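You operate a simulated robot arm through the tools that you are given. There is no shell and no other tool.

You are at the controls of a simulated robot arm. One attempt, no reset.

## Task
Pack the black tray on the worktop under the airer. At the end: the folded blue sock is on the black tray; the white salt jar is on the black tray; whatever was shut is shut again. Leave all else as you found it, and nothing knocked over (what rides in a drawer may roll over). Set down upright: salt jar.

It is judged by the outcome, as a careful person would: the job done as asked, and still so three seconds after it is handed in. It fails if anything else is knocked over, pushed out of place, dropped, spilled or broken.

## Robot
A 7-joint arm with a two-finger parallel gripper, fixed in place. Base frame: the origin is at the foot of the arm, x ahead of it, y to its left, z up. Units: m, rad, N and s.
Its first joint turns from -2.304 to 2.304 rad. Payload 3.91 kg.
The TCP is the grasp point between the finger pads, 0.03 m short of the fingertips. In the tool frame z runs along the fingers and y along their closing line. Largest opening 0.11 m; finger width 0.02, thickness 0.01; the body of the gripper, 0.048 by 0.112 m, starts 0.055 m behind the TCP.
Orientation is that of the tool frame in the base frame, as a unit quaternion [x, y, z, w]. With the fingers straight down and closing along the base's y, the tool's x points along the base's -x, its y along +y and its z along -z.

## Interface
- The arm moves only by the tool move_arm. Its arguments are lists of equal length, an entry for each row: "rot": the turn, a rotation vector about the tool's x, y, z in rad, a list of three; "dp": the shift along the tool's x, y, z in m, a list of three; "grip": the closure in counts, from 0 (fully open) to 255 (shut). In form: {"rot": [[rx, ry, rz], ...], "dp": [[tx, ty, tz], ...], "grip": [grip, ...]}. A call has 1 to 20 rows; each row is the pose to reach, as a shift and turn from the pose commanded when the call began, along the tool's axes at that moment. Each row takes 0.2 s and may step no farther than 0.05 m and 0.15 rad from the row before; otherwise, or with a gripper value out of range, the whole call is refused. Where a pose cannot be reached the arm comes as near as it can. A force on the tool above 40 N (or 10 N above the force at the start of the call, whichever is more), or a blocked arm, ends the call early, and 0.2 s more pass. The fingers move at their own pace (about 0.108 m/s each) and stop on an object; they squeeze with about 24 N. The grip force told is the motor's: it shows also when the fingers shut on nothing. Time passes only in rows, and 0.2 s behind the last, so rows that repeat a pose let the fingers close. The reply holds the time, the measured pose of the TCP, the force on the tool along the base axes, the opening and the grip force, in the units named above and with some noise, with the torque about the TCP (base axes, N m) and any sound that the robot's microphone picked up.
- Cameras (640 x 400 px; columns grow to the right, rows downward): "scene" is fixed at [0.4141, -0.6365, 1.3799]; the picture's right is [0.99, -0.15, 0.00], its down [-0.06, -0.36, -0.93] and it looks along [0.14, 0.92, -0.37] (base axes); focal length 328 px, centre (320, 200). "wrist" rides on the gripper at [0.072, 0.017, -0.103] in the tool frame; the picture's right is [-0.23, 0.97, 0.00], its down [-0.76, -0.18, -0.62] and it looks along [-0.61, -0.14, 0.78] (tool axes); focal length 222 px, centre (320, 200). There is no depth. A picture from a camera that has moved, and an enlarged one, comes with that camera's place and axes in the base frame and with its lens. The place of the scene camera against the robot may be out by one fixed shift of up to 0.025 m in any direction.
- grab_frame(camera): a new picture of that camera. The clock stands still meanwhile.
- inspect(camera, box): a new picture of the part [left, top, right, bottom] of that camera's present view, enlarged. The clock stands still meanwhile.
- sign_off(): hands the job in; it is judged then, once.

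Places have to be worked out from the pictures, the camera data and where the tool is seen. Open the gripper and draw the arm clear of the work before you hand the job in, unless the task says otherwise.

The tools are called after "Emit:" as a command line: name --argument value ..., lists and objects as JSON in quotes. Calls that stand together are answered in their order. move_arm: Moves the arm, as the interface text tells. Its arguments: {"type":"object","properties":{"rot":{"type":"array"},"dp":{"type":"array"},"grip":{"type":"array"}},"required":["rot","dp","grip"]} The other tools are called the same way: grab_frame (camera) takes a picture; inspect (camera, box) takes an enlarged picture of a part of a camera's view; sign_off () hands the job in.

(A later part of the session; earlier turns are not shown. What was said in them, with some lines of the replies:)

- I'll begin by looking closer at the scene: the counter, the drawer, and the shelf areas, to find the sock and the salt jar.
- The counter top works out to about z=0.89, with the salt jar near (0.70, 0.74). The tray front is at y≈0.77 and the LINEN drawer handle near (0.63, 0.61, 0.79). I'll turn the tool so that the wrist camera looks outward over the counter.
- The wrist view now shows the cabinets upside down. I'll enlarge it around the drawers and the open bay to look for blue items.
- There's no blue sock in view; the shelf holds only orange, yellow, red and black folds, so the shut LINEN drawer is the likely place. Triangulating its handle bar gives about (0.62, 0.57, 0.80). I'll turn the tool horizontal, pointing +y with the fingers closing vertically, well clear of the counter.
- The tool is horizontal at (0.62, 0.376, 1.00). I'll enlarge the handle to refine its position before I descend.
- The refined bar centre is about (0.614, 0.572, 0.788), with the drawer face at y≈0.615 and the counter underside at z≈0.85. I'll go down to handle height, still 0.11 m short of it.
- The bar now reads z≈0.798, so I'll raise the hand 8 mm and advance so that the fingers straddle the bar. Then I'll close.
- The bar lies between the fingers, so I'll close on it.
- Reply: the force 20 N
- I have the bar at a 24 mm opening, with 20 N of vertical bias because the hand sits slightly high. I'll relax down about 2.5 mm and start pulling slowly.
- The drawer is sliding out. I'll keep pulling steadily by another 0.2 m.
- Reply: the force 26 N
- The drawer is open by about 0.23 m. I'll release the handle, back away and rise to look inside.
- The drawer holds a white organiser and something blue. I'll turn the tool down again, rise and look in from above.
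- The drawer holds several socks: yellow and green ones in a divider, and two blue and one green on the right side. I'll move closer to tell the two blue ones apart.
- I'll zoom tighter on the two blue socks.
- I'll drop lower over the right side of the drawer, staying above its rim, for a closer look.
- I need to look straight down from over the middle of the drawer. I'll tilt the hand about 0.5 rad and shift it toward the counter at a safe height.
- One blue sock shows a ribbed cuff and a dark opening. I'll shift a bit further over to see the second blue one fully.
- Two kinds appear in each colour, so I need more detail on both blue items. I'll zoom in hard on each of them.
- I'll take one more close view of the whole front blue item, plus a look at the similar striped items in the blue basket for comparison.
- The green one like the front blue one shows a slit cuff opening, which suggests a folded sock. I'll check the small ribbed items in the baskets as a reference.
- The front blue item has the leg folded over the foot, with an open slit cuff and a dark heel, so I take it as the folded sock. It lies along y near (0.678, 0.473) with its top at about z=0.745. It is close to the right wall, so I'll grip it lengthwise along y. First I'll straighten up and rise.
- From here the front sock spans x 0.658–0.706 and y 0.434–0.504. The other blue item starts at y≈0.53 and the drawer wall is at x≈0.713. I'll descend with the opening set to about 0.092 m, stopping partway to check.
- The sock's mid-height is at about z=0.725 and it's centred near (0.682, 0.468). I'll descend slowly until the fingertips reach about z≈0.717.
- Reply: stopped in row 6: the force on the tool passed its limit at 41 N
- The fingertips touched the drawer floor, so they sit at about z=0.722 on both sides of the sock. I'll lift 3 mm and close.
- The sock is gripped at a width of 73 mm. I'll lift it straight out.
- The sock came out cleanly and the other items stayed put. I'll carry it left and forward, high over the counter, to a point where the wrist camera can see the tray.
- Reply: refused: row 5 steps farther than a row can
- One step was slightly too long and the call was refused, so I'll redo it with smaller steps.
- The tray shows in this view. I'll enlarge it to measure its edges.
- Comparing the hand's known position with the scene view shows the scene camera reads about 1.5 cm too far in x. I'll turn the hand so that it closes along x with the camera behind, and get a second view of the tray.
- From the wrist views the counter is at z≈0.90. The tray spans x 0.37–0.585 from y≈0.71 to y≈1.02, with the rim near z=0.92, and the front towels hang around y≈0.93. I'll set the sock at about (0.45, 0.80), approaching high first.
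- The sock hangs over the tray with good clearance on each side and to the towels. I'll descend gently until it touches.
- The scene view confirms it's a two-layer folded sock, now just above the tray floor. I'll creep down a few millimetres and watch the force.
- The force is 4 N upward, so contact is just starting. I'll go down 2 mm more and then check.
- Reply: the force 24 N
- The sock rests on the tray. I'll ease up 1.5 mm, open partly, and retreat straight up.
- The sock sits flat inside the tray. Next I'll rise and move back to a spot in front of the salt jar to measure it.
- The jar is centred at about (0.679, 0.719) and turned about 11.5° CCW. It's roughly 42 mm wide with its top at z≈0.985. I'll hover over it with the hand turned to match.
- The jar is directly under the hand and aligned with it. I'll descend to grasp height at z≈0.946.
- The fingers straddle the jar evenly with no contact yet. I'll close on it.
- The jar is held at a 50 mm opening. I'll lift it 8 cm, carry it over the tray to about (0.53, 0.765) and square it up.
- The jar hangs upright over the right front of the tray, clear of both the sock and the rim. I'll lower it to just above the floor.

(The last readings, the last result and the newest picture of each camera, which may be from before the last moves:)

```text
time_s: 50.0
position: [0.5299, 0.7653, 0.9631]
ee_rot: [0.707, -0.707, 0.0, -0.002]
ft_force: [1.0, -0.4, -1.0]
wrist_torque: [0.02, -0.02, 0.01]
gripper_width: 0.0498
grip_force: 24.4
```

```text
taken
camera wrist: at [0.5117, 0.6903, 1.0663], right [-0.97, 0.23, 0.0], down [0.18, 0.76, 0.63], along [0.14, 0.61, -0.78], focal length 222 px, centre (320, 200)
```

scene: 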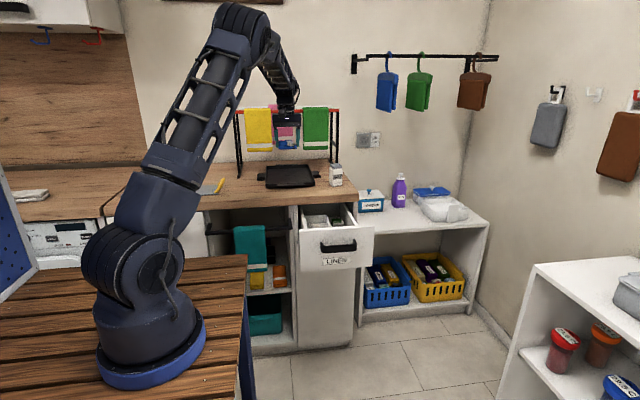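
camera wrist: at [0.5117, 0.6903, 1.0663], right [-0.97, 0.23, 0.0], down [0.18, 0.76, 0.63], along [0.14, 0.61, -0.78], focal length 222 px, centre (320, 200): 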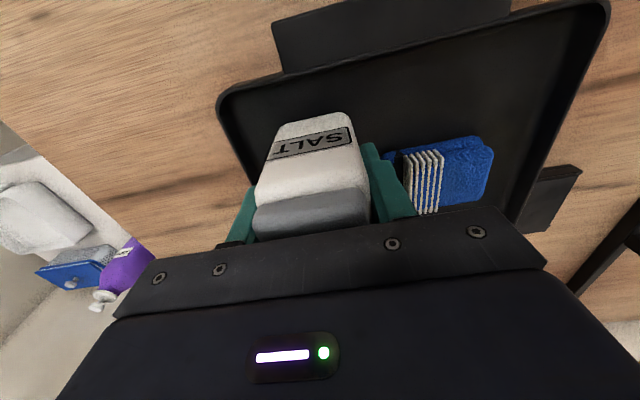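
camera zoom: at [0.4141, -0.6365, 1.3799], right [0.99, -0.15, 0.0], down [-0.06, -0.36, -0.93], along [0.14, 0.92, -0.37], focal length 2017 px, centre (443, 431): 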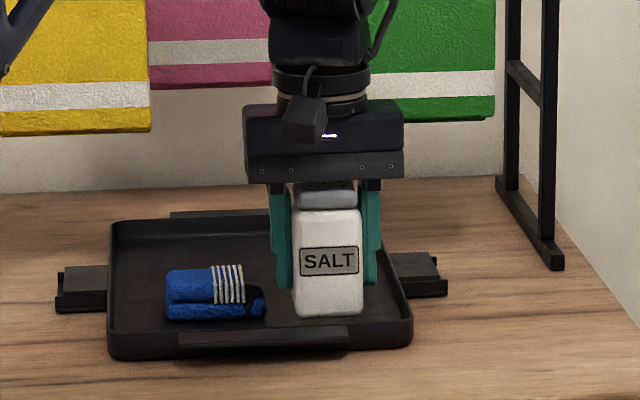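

Everything is clear, so I'll creep down to contact.

Emit:
move_arm --rot '[[0, 0, 0], [0, 0, 0], [0, 0, 0]]' --dp '[[0, 0, 0.002], [0, 0, 0.004], [0, 0, 0.005]]' --grip '[255, 255, 255]'

```text
time_s: 50.9
position: [0.5302, 0.7641, 0.9591]
ee_rot: [-0.706, 0.708, -0.001, 0.003]
ft_force: [0.7, -0.7, -0.4]
wrist_torque: [-0.02, -0.06, -0.03]
gripper_width: 0.0496
grip_force: 23.9
```

There's no contact yet, so I'll go 2 mm further.

Emit:
move_arm --rot '[[0, 0, 0], [0, 0, 0]]' --dp '[[0, 0, 0.001], [0, 0, 0.002]]' --grip '[255, 255]'

```text
time_s: 51.5
position: [0.5293, 0.7649, 0.9559]
ee_rot: [0.708, -0.707, 0.0, -0.003]
ft_force: [-0.9, -0.1, -1.1]
wrist_torque: [-0.04, 0.0, -0.03]
gripper_width: 0.0497
grip_force: 23.9
```

Still no force, so I'll take another 2 mm.

Emit:
move_arm --rot '[[0, 0, 0], [0, 0, 0]]' --dp '[[0, 0, 0.001], [0, 0, 0.002]]' --grip '[255, 255]'

```text
time_s: 52.0
position: [0.5293, 0.7648, 0.9535]
ee_rot: [-0.707, 0.707, 0.0, 0.002]
ft_force: [-0.1, 0.6, -1.5]
wrist_torque: [-0.02, -0.01, 0.03]
gripper_width: 0.0496
grip_force: 23.7
```

Nothing yet. I'll keep creeping.

Emit:
move_arm --rot '[[0, 0, 0], [0, 0, 0]]' --dp '[[0, 0, 0.001], [0, 0, 0.002]]' --grip '[255, 255]'

```text
time_s: 52.6
position: [0.5292, 0.7646, 0.9532]
ee_rot: [-0.707, 0.707, 0.001, 0.004]
ft_force: [-1.0, -1.2, 0.3]
wrist_torque: [-0.01, 0.02, -0.02]
gripper_width: 0.0498
grip_force: 23.8
```

I'll go one more step down.

Emit:
move_arm --rot '[[0, 0, 0], [0, 0, 0]]' --dp '[[0, 0, 0.001], [0, 0, 0.002]]' --grip '[255, 255]'

Emit:
inspect --camera "scene" --box '[270, 140, 340, 195]'

```text
time_s: 53.2
position: [0.5303, 0.7639, 0.9527]
ee_rot: [-0.707, 0.707, 0.001, 0.004]
ft_force: [-1.4, -3.7, 17.0]
wrist_torque: [-0.48, 0.41, 0.04]
gripper_width: 0.0498
grip_force: 24.4
```

```text
7.27 times, centred on (305, 168) of scene
camera zoom: at [0.4141, -0.6365, 1.3799], right [0.99, -0.15, 0.0], down [-0.06, -0.36, -0.93], along [0.14, 0.92, -0.37], focal length 2384 px, centre (429, 436)
```

zoom: 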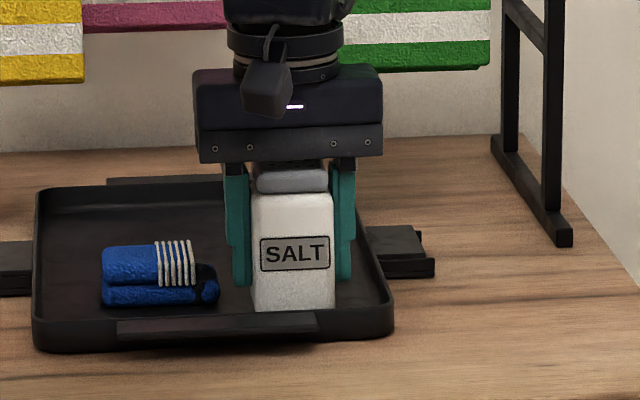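

The jar has firm contact with the tray. I'll ease off 1.5 mm, open just enough (about 8 mm each side), and lift straight up.

Emit:
move_arm --rot '[[0, 0, 0], [0, 0, 0], [0, 0, 0], [0, 0, 0], [0, 0, 0]]' --dp '[[0, 0, -0.0015], [0, 0, -0.0015], [0, 0, -0.0015], [0, 0, -0.0015], [0, 0, -0.0015]]' --grip '[200, 130, 104, 104, 104]'

Emit:
inspect --camera "scene" --box '[270, 140, 340, 195]'

```text
time_s: 54.5
position: [0.5298, 0.7641, 0.9528]
ee_rot: [-0.707, 0.707, 0.001, 0.002]
ft_force: [-0.2, 0.3, -1.0]
wrist_torque: [-0.03, 0.01, 0.03]
gripper_width: 0.0649
grip_force: 0.0
```

```text
7.27 times, centred on (305, 168) of scene
camera zoom: at [0.4141, -0.6365, 1.3799], right [0.99, -0.15, 0.0], down [-0.06, -0.36, -0.93], along [0.14, 0.92, -0.37], focal length 2384 px, centre (429, 436)
```

zoom: 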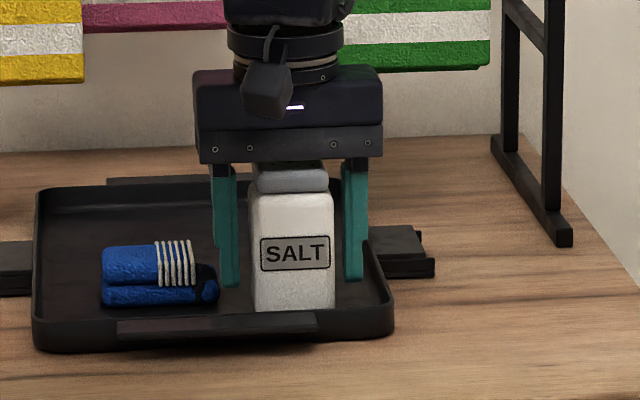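

The jar stands free between the open fingers. I'll lift straight up and then look back at the tray.

Emit:
move_arm --rot '[[0, 0, 0], [0, 0, 0], [0, 0, 0], [0, 0, 0], [0, 0, 0], [0, 0, 0]]' --dp '[[0, 0, -0.02], [0, 0, -0.045], [0, 0, -0.075], [0, 0, -0.11], [0, 0, -0.15], [0, 0, -0.17]]' --grip '[104, 104, 104, 104, 104, 104]'

Emit:
grab_frame --camera "wrist"

Emit:
inspect --camera "scene" --box '[240, 100, 360, 200]'

```text
time_s: 55.9
position: [0.53, 0.7627, 1.1213]
ee_rot: [-0.707, 0.707, 0.0, 0.002]
ft_force: [-0.1, 1.0, -0.1]
wrist_torque: [-0.05, -0.01, -0.01]
gripper_width: 0.0651
grip_force: 0.0
```

```text
taken
camera wrist: at [0.5121, 0.69, 1.2241], right [-0.97, 0.23, 0.0], down [0.18, 0.76, 0.63], along [0.14, 0.61, -0.78], focal length 222 px, centre (320, 200)
```

wrist: 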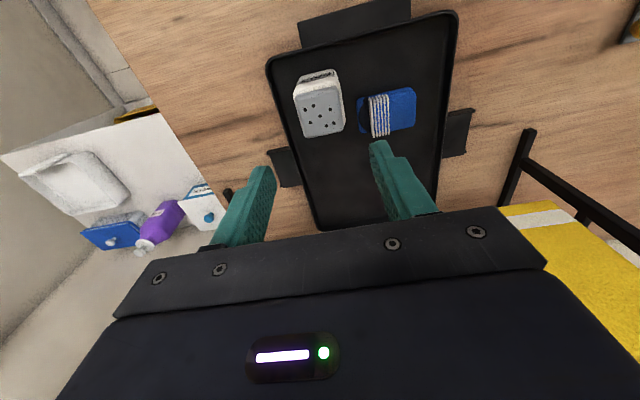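

```text
4.00 times, centred on (300, 150) of scene
camera zoom: at [0.4141, -0.6365, 1.3799], right [0.99, -0.15, 0.0], down [-0.06, -0.36, -0.93], along [0.14, 0.92, -0.37], focal length 1311 px, centre (400, 400)
```

zoom: 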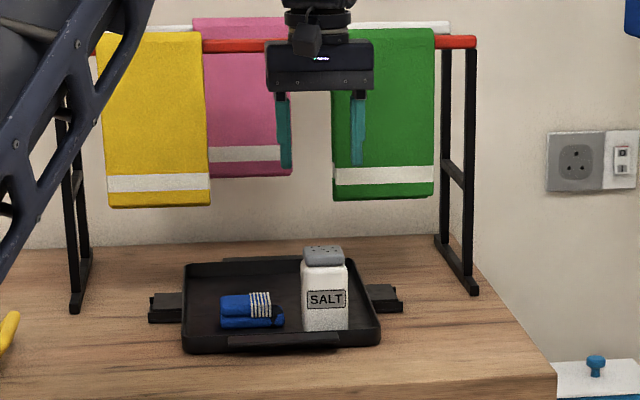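

Both items are on the tray and upright, and the towels and airer are untouched. Next I'll shut the drawer, starting by retreating to the open space in front of it.

Emit:
move_arm --rot '[[0, 0, 0], [0, 0, 0], [0, 0, 0], [0, 0, 0], [0, 0, 0], [0, 0, 0], [0, 0, 0], [0, 0, 0], [0, 0, 0], [0, 0, 0], [0, 0, 0], [0, 0, 0]]' --dp '[[0.03, 0, -0.02], [0.07, -0.01, -0.03], [0.11, -0.02, -0.03], [0.15, -0.03, -0.03], [0.19, -0.04, -0.03], [0.23, -0.05, -0.03], [0.27, -0.06, -0.03], [0.31, -0.075, -0.03], [0.35, -0.09, -0.03], [0.39, -0.1, -0.03], [0.43, -0.11, -0.03], [0.46, -0.11, -0.03]]' --grip '[104, 104, 104, 139, 139, 139, 139, 139, 139, 139, 139, 139]'

Emit:
grab_frame --camera "wrist"

Emit:
grab_frame --camera "scene"

```text
time_s: 58.5
position: [0.6396, 0.3027, 1.1481]
ee_rot: [-0.707, 0.707, 0.0, 0.001]
ft_force: [0.0, 0.0, -0.8]
wrist_torque: [0.02, 0.02, 0.0]
gripper_width: 0.0502
grip_force: 0.1
```

```text
taken
camera wrist: at [0.6221, 0.23, 1.2511], right [-0.97, 0.23, 0.0], down [0.18, 0.76, 0.63], along [0.14, 0.61, -0.78], focal length 222 px, centre (320, 200)
```

wrist: 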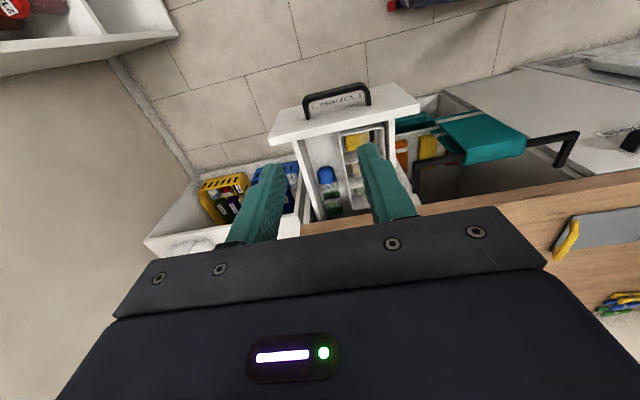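

```text
taken
```

scene: 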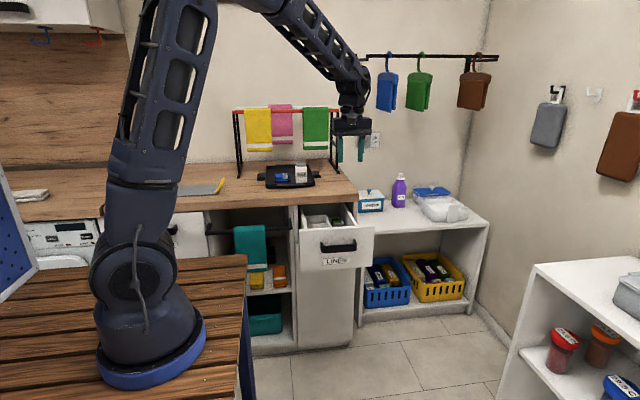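

The drawer is still open as I left it. I'll turn the tool horizontal, retracing the earlier path, back in front of and above the handle.

Emit:
move_arm --rot '[[-0.08637, -0.08637, 0.08637], [-0.17274, -0.17274, 0.17274], [-0.25911, -0.25911, 0.25911], [-0.34548, -0.34548, 0.34548], [-0.43185, -0.43185, 0.43185], [-0.51822, -0.51822, 0.51822], [-0.60459, -0.60459, 0.60459], [-0.69096, -0.69096, 0.69096], [-0.77733, -0.77733, 0.77733], [-0.8637, -0.8637, 0.8637], [-0.95007, -0.95007, 0.95007], [-1.03644, -1.03644, 1.03644], [-1.12281, -1.12281, 1.12281], [-1.2092, -1.2092, 1.2092]]' --dp '[[0.005, 0.002, 0], [0.01, 0.004, 0], [0.015, 0.006, 0], [0.02, 0.008, 0], [0.025, 0.01, 0.01], [0.03, 0.012, 0.02], [0.035, 0.014, 0.03], [0.04, 0.016, 0.04], [0.045, 0.018, 0.05], [0.05, 0.02, 0.06], [0.055, 0.022, 0.075], [0.06, 0.024, 0.09], [0.065, 0.025, 0.1], [0.07, 0.025, 0.114]]' --grip '[139, 139, 139, 139, 139, 139, 139, 139, 139, 139, 139, 139, 139, 139]'

Emit:
grab_frame --camera "wrist"

```text
time_s: 61.5
position: [0.6139, 0.2351, 1.0357]
ee_rot: [0.0, 0.705, 0.709, 0.002]
ft_force: [-0.2, 0.5, 0.2]
wrist_torque: [-0.01, -0.02, -0.02]
gripper_width: 0.0502
grip_force: 0.1
```

```text
taken
camera wrist: at [0.5405, 0.13, 1.0527], right [0.22, -0.01, 0.97], down [0.76, -0.62, -0.18], along [0.61, 0.78, -0.14], focal length 222 px, centre (320, 200)
```

wrist: 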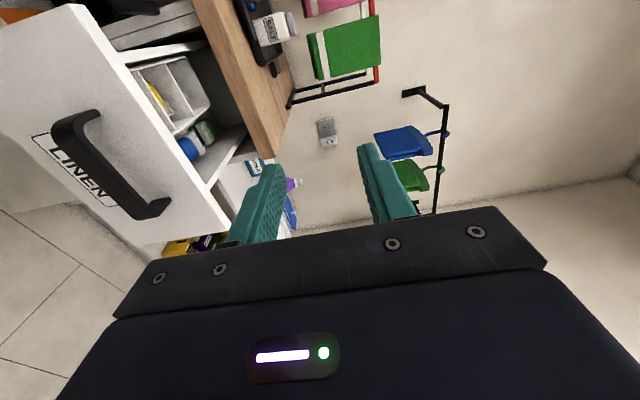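

I'll descend to handle height, still clear in front of the bar, and check the alignment.

Emit:
move_arm --rot '[[0, 0, 0], [0, 0, 0], [0, 0, 0], [0, 0, 0], [0, 0, 0], [0, 0, 0], [0, 0, 0]]' --dp '[[-0.001, -0.04, 0], [-0.001, -0.08, 0], [-0.001, -0.12, 0], [-0.001, -0.16, 0], [-0.001, -0.2, 0], [-0.001, -0.239, 0], [-0.001, -0.239, 0]]' --grip '[120, 120, 120, 120, 120, 120, 120]'

Emit:
grab_frame --camera "wrist"

```text
time_s: 63.0
position: [0.6161, 0.2334, 0.7983]
ee_rot: [-0.001, 0.706, 0.708, 0.001]
ft_force: [0.1, 0.7, -0.3]
wrist_torque: [0.0, 0.0, 0.01]
gripper_width: 0.0585
grip_force: 0.1
```

```text
taken
camera wrist: at [0.5436, 0.13, 0.8139], right [0.22, 0.0, 0.97], down [0.76, -0.62, -0.18], along [0.61, 0.78, -0.14], focal length 222 px, centre (320, 200)
```

wrist: 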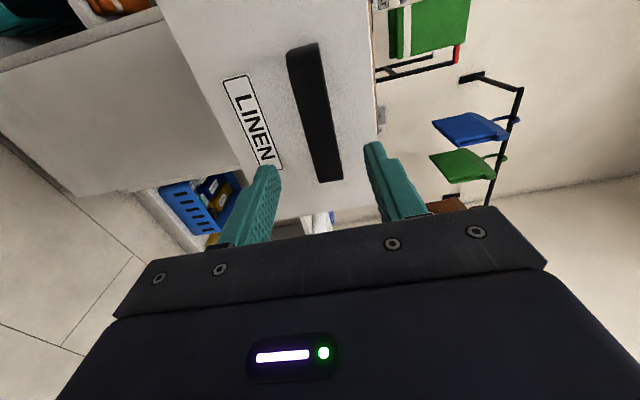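

The bar is centred between the fingers. I'll advance to straddle it.

Emit:
move_arm --rot '[[0, 0, 0], [0, 0, 0], [0, 0, 0], [0, 0, 0]]' --dp '[[0, -0.001, 0.03], [0, -0.001, 0.06], [0, -0.001, 0.09], [0, -0.001, 0.1]]' --grip '[120, 120, 120, 120]'

Emit:
grab_frame --camera "wrist"

```text
time_s: 64.0
position: [0.6164, 0.3357, 0.7963]
ee_rot: [-0.002, 0.706, 0.709, 0.001]
ft_force: [0.2, 0.5, 0.3]
wrist_torque: [0.01, -0.02, -0.03]
gripper_width: 0.0583
grip_force: 0.1
```

```text
taken
camera wrist: at [0.5433, 0.2309, 0.8135], right [0.22, 0.0, 0.97], down [0.76, -0.62, -0.18], along [0.61, 0.78, -0.14], focal length 222 px, centre (320, 200)
```

wrist: 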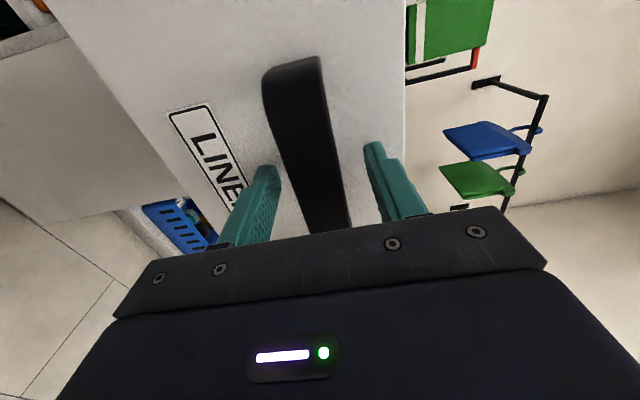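

The fingers straddle the bar as before. I'll push the drawer in with the fingertips on its face, moderately slowly.

Emit:
move_arm --rot '[[0, 0, 0], [0, 0, 0], [0, 0, 0], [0, 0, 0], [0, 0, 0], [0, 0, 0], [0, 0, 0], [0, 0, 0], [0, 0, 0], [0, 0, 0], [0, 0, 0], [0, 0, 0], [0, 0, 0], [0, 0, 0], [0, 0, 0]]' --dp '[[0, 0, 0.008], [0, 0, 0.016], [0, 0, 0.026], [0, 0, 0.04], [0, 0, 0.056], [0, 0, 0.072], [0, 0, 0.088], [0, 0, 0.104], [0, 0, 0.12], [0, 0, 0.136], [0, 0, 0.152], [0, 0, 0.168], [0, 0, 0.184], [0, 0, 0.198], [0, 0, 0.21]]' --grip '[120, 120, 120, 120, 120, 120, 120, 120, 120, 120, 120, 120, 120, 120, 120]'

Emit:
grab_frame --camera "wrist"

Emit:
grab_frame --camera "scene"

```text
time_s: 67.2
position: [0.6164, 0.5458, 0.7992]
ee_rot: [-0.001, 0.706, 0.708, 0.001]
ft_force: [0.4, 0.3, -0.1]
wrist_torque: [0.0, 0.01, -0.04]
gripper_width: 0.0583
grip_force: 0.1
```

```text
taken
camera wrist: at [0.5424, 0.4412, 0.8138], right [0.22, 0.0, 0.97], down [0.76, -0.62, -0.18], along [0.61, 0.78, -0.14], focal length 222 px, centre (320, 200)
```

wrist: 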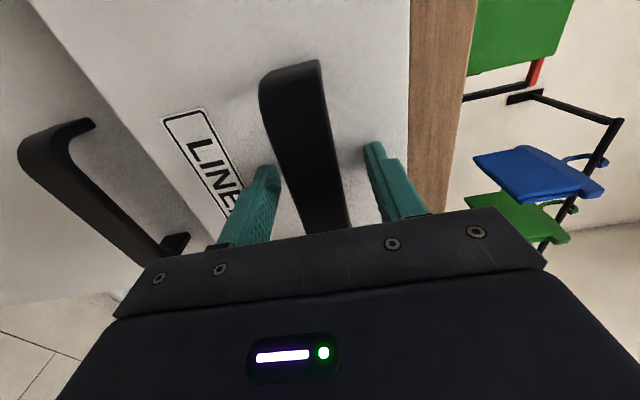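

```text
taken
```

scene: 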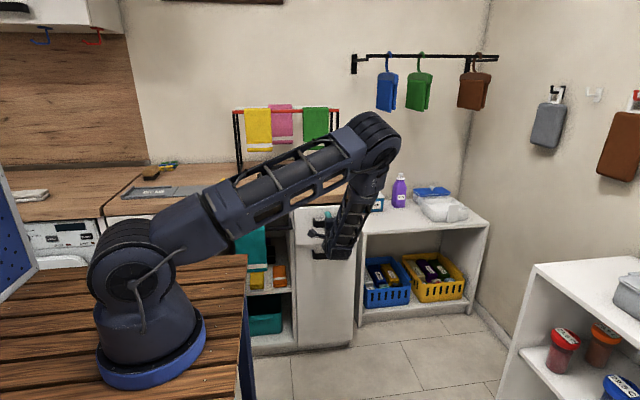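

The drawer is nearly home. I'll keep pushing in small steps until it seats and the force rises.

Emit:
move_arm --rot '[[0, 0, 0], [0, 0, 0], [0, 0, 0], [0, 0, 0], [0, 0, 0], [0, 0, 0], [0, 0, 0], [0, 0, 0]]' --dp '[[0, -0.002, 0.007], [0, -0.002, 0.014], [0, -0.002, 0.02], [0, -0.002, 0.026], [0, -0.002, 0.031], [0, -0.002, 0.036], [0, -0.002, 0.04], [0, -0.002, 0.044]]' --grip '[120, 120, 120, 120, 120, 120, 120, 120]'

Emit:
grab_frame --camera "wrist"

Emit:
inspect --camera "scene" --box '[280, 190, 370, 260]'

```text
time_s: 68.5
position: [0.6154, 0.5713, 0.7917]
ee_rot: [0.0, 0.708, 0.707, 0.0]
ft_force: [-2.0, -10.6, -1.6]
wrist_torque: [0.38, -0.28, 0.17]
gripper_width: 0.0574
grip_force: 0.1
stopped in row 6: the force on the tool passed its limit at 52 N (the readings are from after the stop); the commanded pose is now the measured one
```

```text
taken
camera wrist: at [0.5426, 0.468, 0.8087], right [0.22, 0.0, 0.97], down [0.76, -0.62, -0.17], along [0.61, 0.78, -0.14], focal length 222 px, centre (320, 200)
```

wrist: 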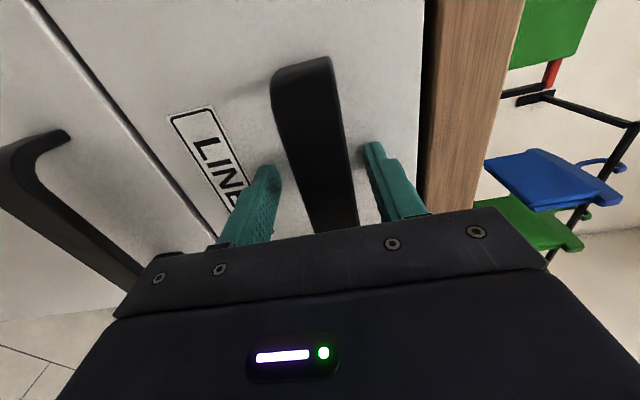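

```text
5.71 times, centred on (325, 225) of scene
camera zoom: at [0.4141, -0.6365, 1.3799], right [0.99, -0.15, 0.0], down [-0.06, -0.36, -0.93], along [0.14, 0.92, -0.37], focal length 1873 px, centre (291, 57)
```

zoom: 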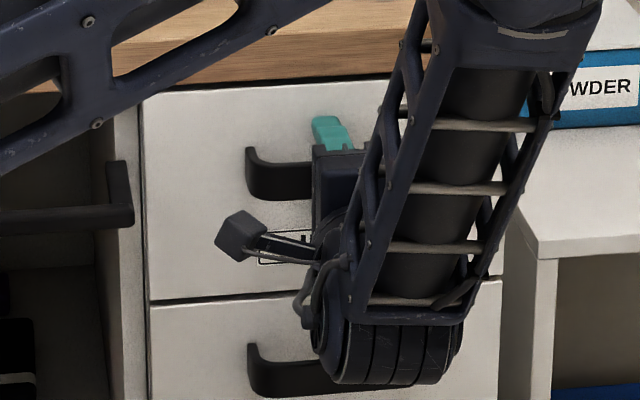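

The force spiked as the drawer seated, and its face looks flush with the one below. I'll back straight off and check.

Emit:
move_arm --rot '[[0, 0, 0], [0, 0, 0], [0, 0, 0], [0, 0, 0], [0, 0, 0], [0, 0, 0], [0, 0, 0], [0, 0, 0], [0, 0, 0], [0, 0, 0]]' --dp '[[0, 0.003, -0.01], [0, 0.003, -0.04], [0, 0.003, -0.08], [0, 0.003, -0.12], [0, 0.003, -0.16], [0, 0.04, -0.19], [0, 0.09, -0.2], [0, 0.14, -0.2], [0, 0.19, -0.2], [0, 0.23, -0.2]]' --grip '[120, 120, 120, 120, 120, 120, 120, 60, 0, 0]'

Emit:
grab_frame --camera "wrist"

Emit:
grab_frame --camera "scene"

Emit:
inspect --camera "scene" --box '[280, 195, 370, 275]'

```text
refused: row 7 steps farther than a row can; nothing moved
```

```text
taken
camera wrist: at [0.5426, 0.468, 0.8087], right [0.22, 0.0, 0.97], down [0.76, -0.62, -0.17], along [0.61, 0.78, -0.14], focal length 222 px, centre (320, 200)
```

wrist: 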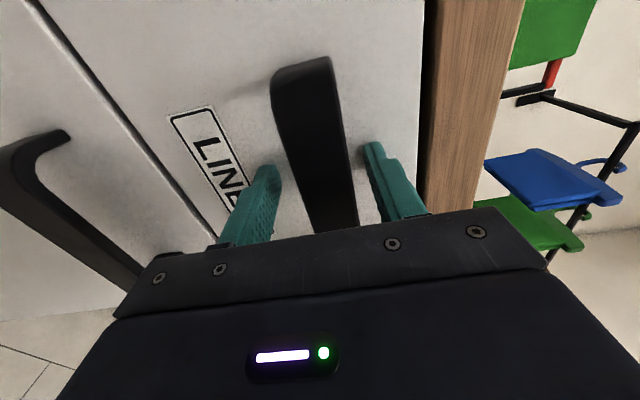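

```text
taken
```

scene: 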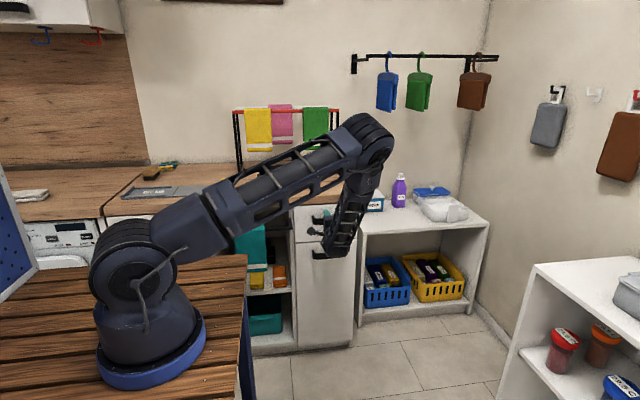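

```text
5.00 times, centred on (325, 235) of scene
camera zoom: at [0.4141, -0.6365, 1.3799], right [0.99, -0.15, 0.0], down [-0.06, -0.36, -0.93], along [0.14, 0.92, -0.37], focal length 1639 px, centre (295, 25)
```

zoom: 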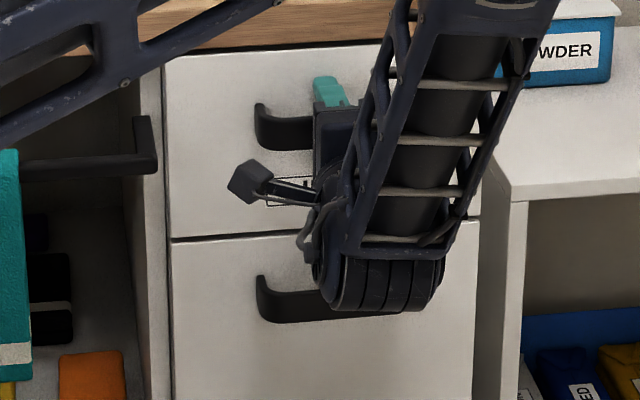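

The call was refused over one long step. The drawer face already matches its original position, so I'll retreat again with smaller steps.

Emit:
move_arm --rot '[[0, 0, 0], [0, 0, 0], [0, 0, 0], [0, 0, 0], [0, 0, 0], [0, 0, 0], [0, 0, 0], [0, 0, 0], [0, 0, 0], [0, 0, 0], [0, 0, 0]]' --dp '[[0, 0.003, -0.01], [0, 0.003, -0.04], [0, 0.003, -0.08], [0, 0.003, -0.12], [0, 0.003, -0.16], [0, 0.03, -0.19], [0, 0.07, -0.2], [0, 0.11, -0.2], [0, 0.15, -0.2], [0, 0.19, -0.2], [0, 0.23, -0.2]]' --grip '[120, 120, 120, 120, 120, 120, 120, 60, 0, 0, 0]'

Emit:
grab_frame --camera "wrist"

Emit:
grab_frame --camera "scene"

Emit:
inspect --camera "scene" --box '[280, 195, 370, 275]'

```text
time_s: 70.9
position: [0.6182, 0.3725, 1.0224]
ee_rot: [-0.001, 0.707, 0.707, 0.001]
ft_force: [0.7, -0.6, -0.2]
wrist_torque: [0.02, -0.02, 0.0]
gripper_width: 0.1099
grip_force: 0.0
```

```text
taken
camera wrist: at [0.5436, 0.2681, 1.0397], right [0.23, 0.0, 0.97], down [0.76, -0.62, -0.18], along [0.61, 0.78, -0.14], focal length 222 px, centre (320, 200)
```

wrist: 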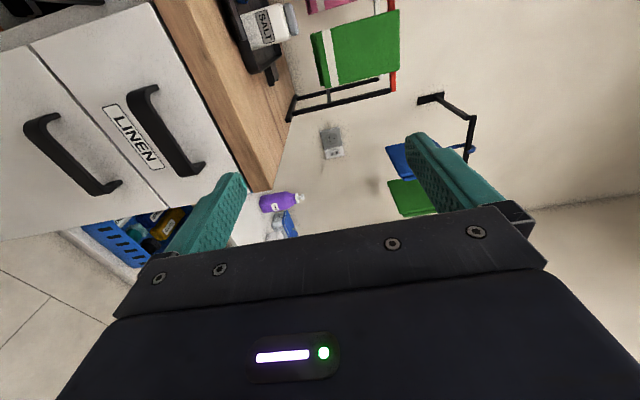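

```text
taken
```

scene: 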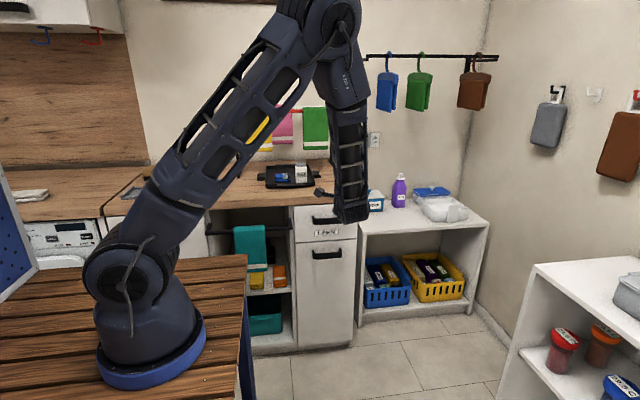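

```text
5.00 times, centred on (325, 235) of scene
camera zoom: at [0.4141, -0.6365, 1.3799], right [0.99, -0.15, 0.0], down [-0.06, -0.36, -0.93], along [0.14, 0.92, -0.37], focal length 1639 px, centre (295, 25)
```

zoom: 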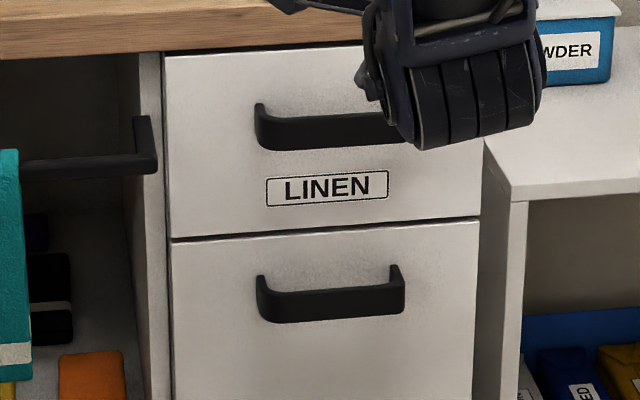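

The drawer is shut exactly as it was at the start. I'll raise the arm further clear and check the tray one last time.

Emit:
move_arm --rot '[[0, 0, 0], [0, 0, 0], [0, 0, 0], [0, 0, 0]]' --dp '[[0, 0.04, -0.01], [0, 0.08, -0.02], [0, 0.12, -0.03], [0, 0.15, -0.04]]' --grip '[0, 0, 0, 0]'

Emit:
grab_frame --camera "scene"

Emit:
inspect --camera "scene" --box '[230, 100, 370, 200]'

Emit:
inspect --camera "scene" --box '[160, 180, 360, 305]'

```text
time_s: 71.9
position: [0.6164, 0.3332, 1.1744]
ee_rot: [-0.001, 0.707, 0.707, 0.0]
ft_force: [0.1, 0.3, -0.4]
wrist_torque: [0.02, 0.03, 0.0]
gripper_width: 0.1097
grip_force: 0.1
```

```text
taken
```

scene: 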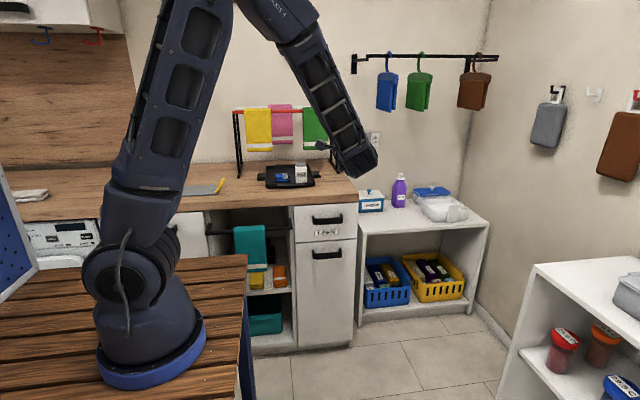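

```text
4.00 times, centred on (300, 150) of scene
camera zoom: at [0.4141, -0.6365, 1.3799], right [0.99, -0.15, 0.0], down [-0.06, -0.36, -0.93], along [0.14, 0.92, -0.37], focal length 1311 px, centre (400, 400)
```

zoom: 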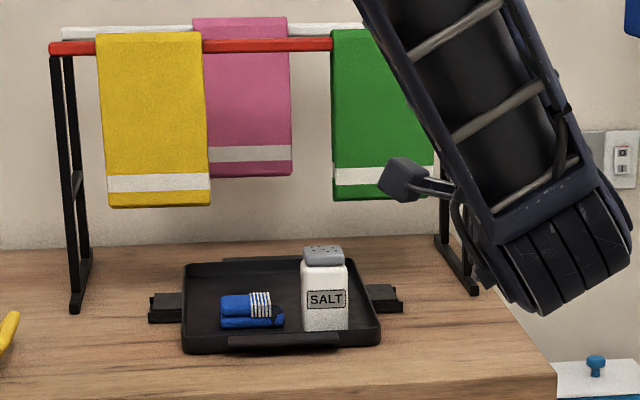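

```text
3.20 times, centred on (260, 242) of scene
camera zoom: at [0.4141, -0.6365, 1.3799], right [0.99, -0.15, 0.0], down [-0.06, -0.36, -0.93], along [0.14, 0.92, -0.37], focal length 1049 px, centre (512, 64)
```

zoom: 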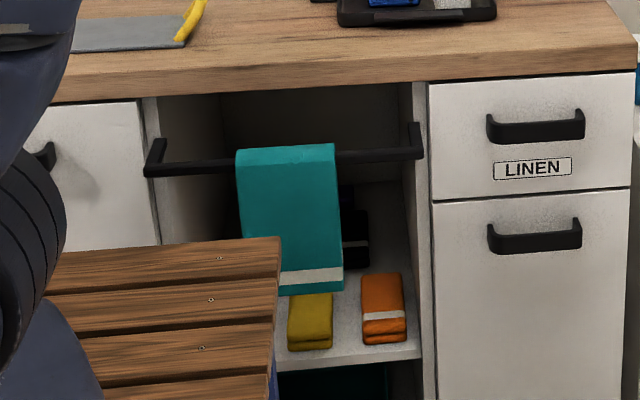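

The folded blue sock and the upright salt jar are on the tray, and the LINEN drawer is shut. Everything else is where it was, the gripper is open and the arm is clear, so I'm handing the job in.

Emit:
sign_off

```text
The job is handed in.
```

The black tray is packed and the job is handed in. The folded blue sock and the white salt jar are both on it, with the jar upright.

- **Sock:** it was in the shut LINEN drawer, which also held a second blue item with a ribbed cuff. I took the one that was visibly folded in two layers, with an open cuff and a dark heel. I judged this from the pictures alone, so the choice between the two blue items is the one point I can't be fully certain of.
- **Drawer:** I pushed it back until it seated, and in the last picture it sits where it did at the start.
- **Everything else:** the airer, towels, other socks and counter items looked undisturbed in the pictures. The gripper is open and the arm is clear of the work.
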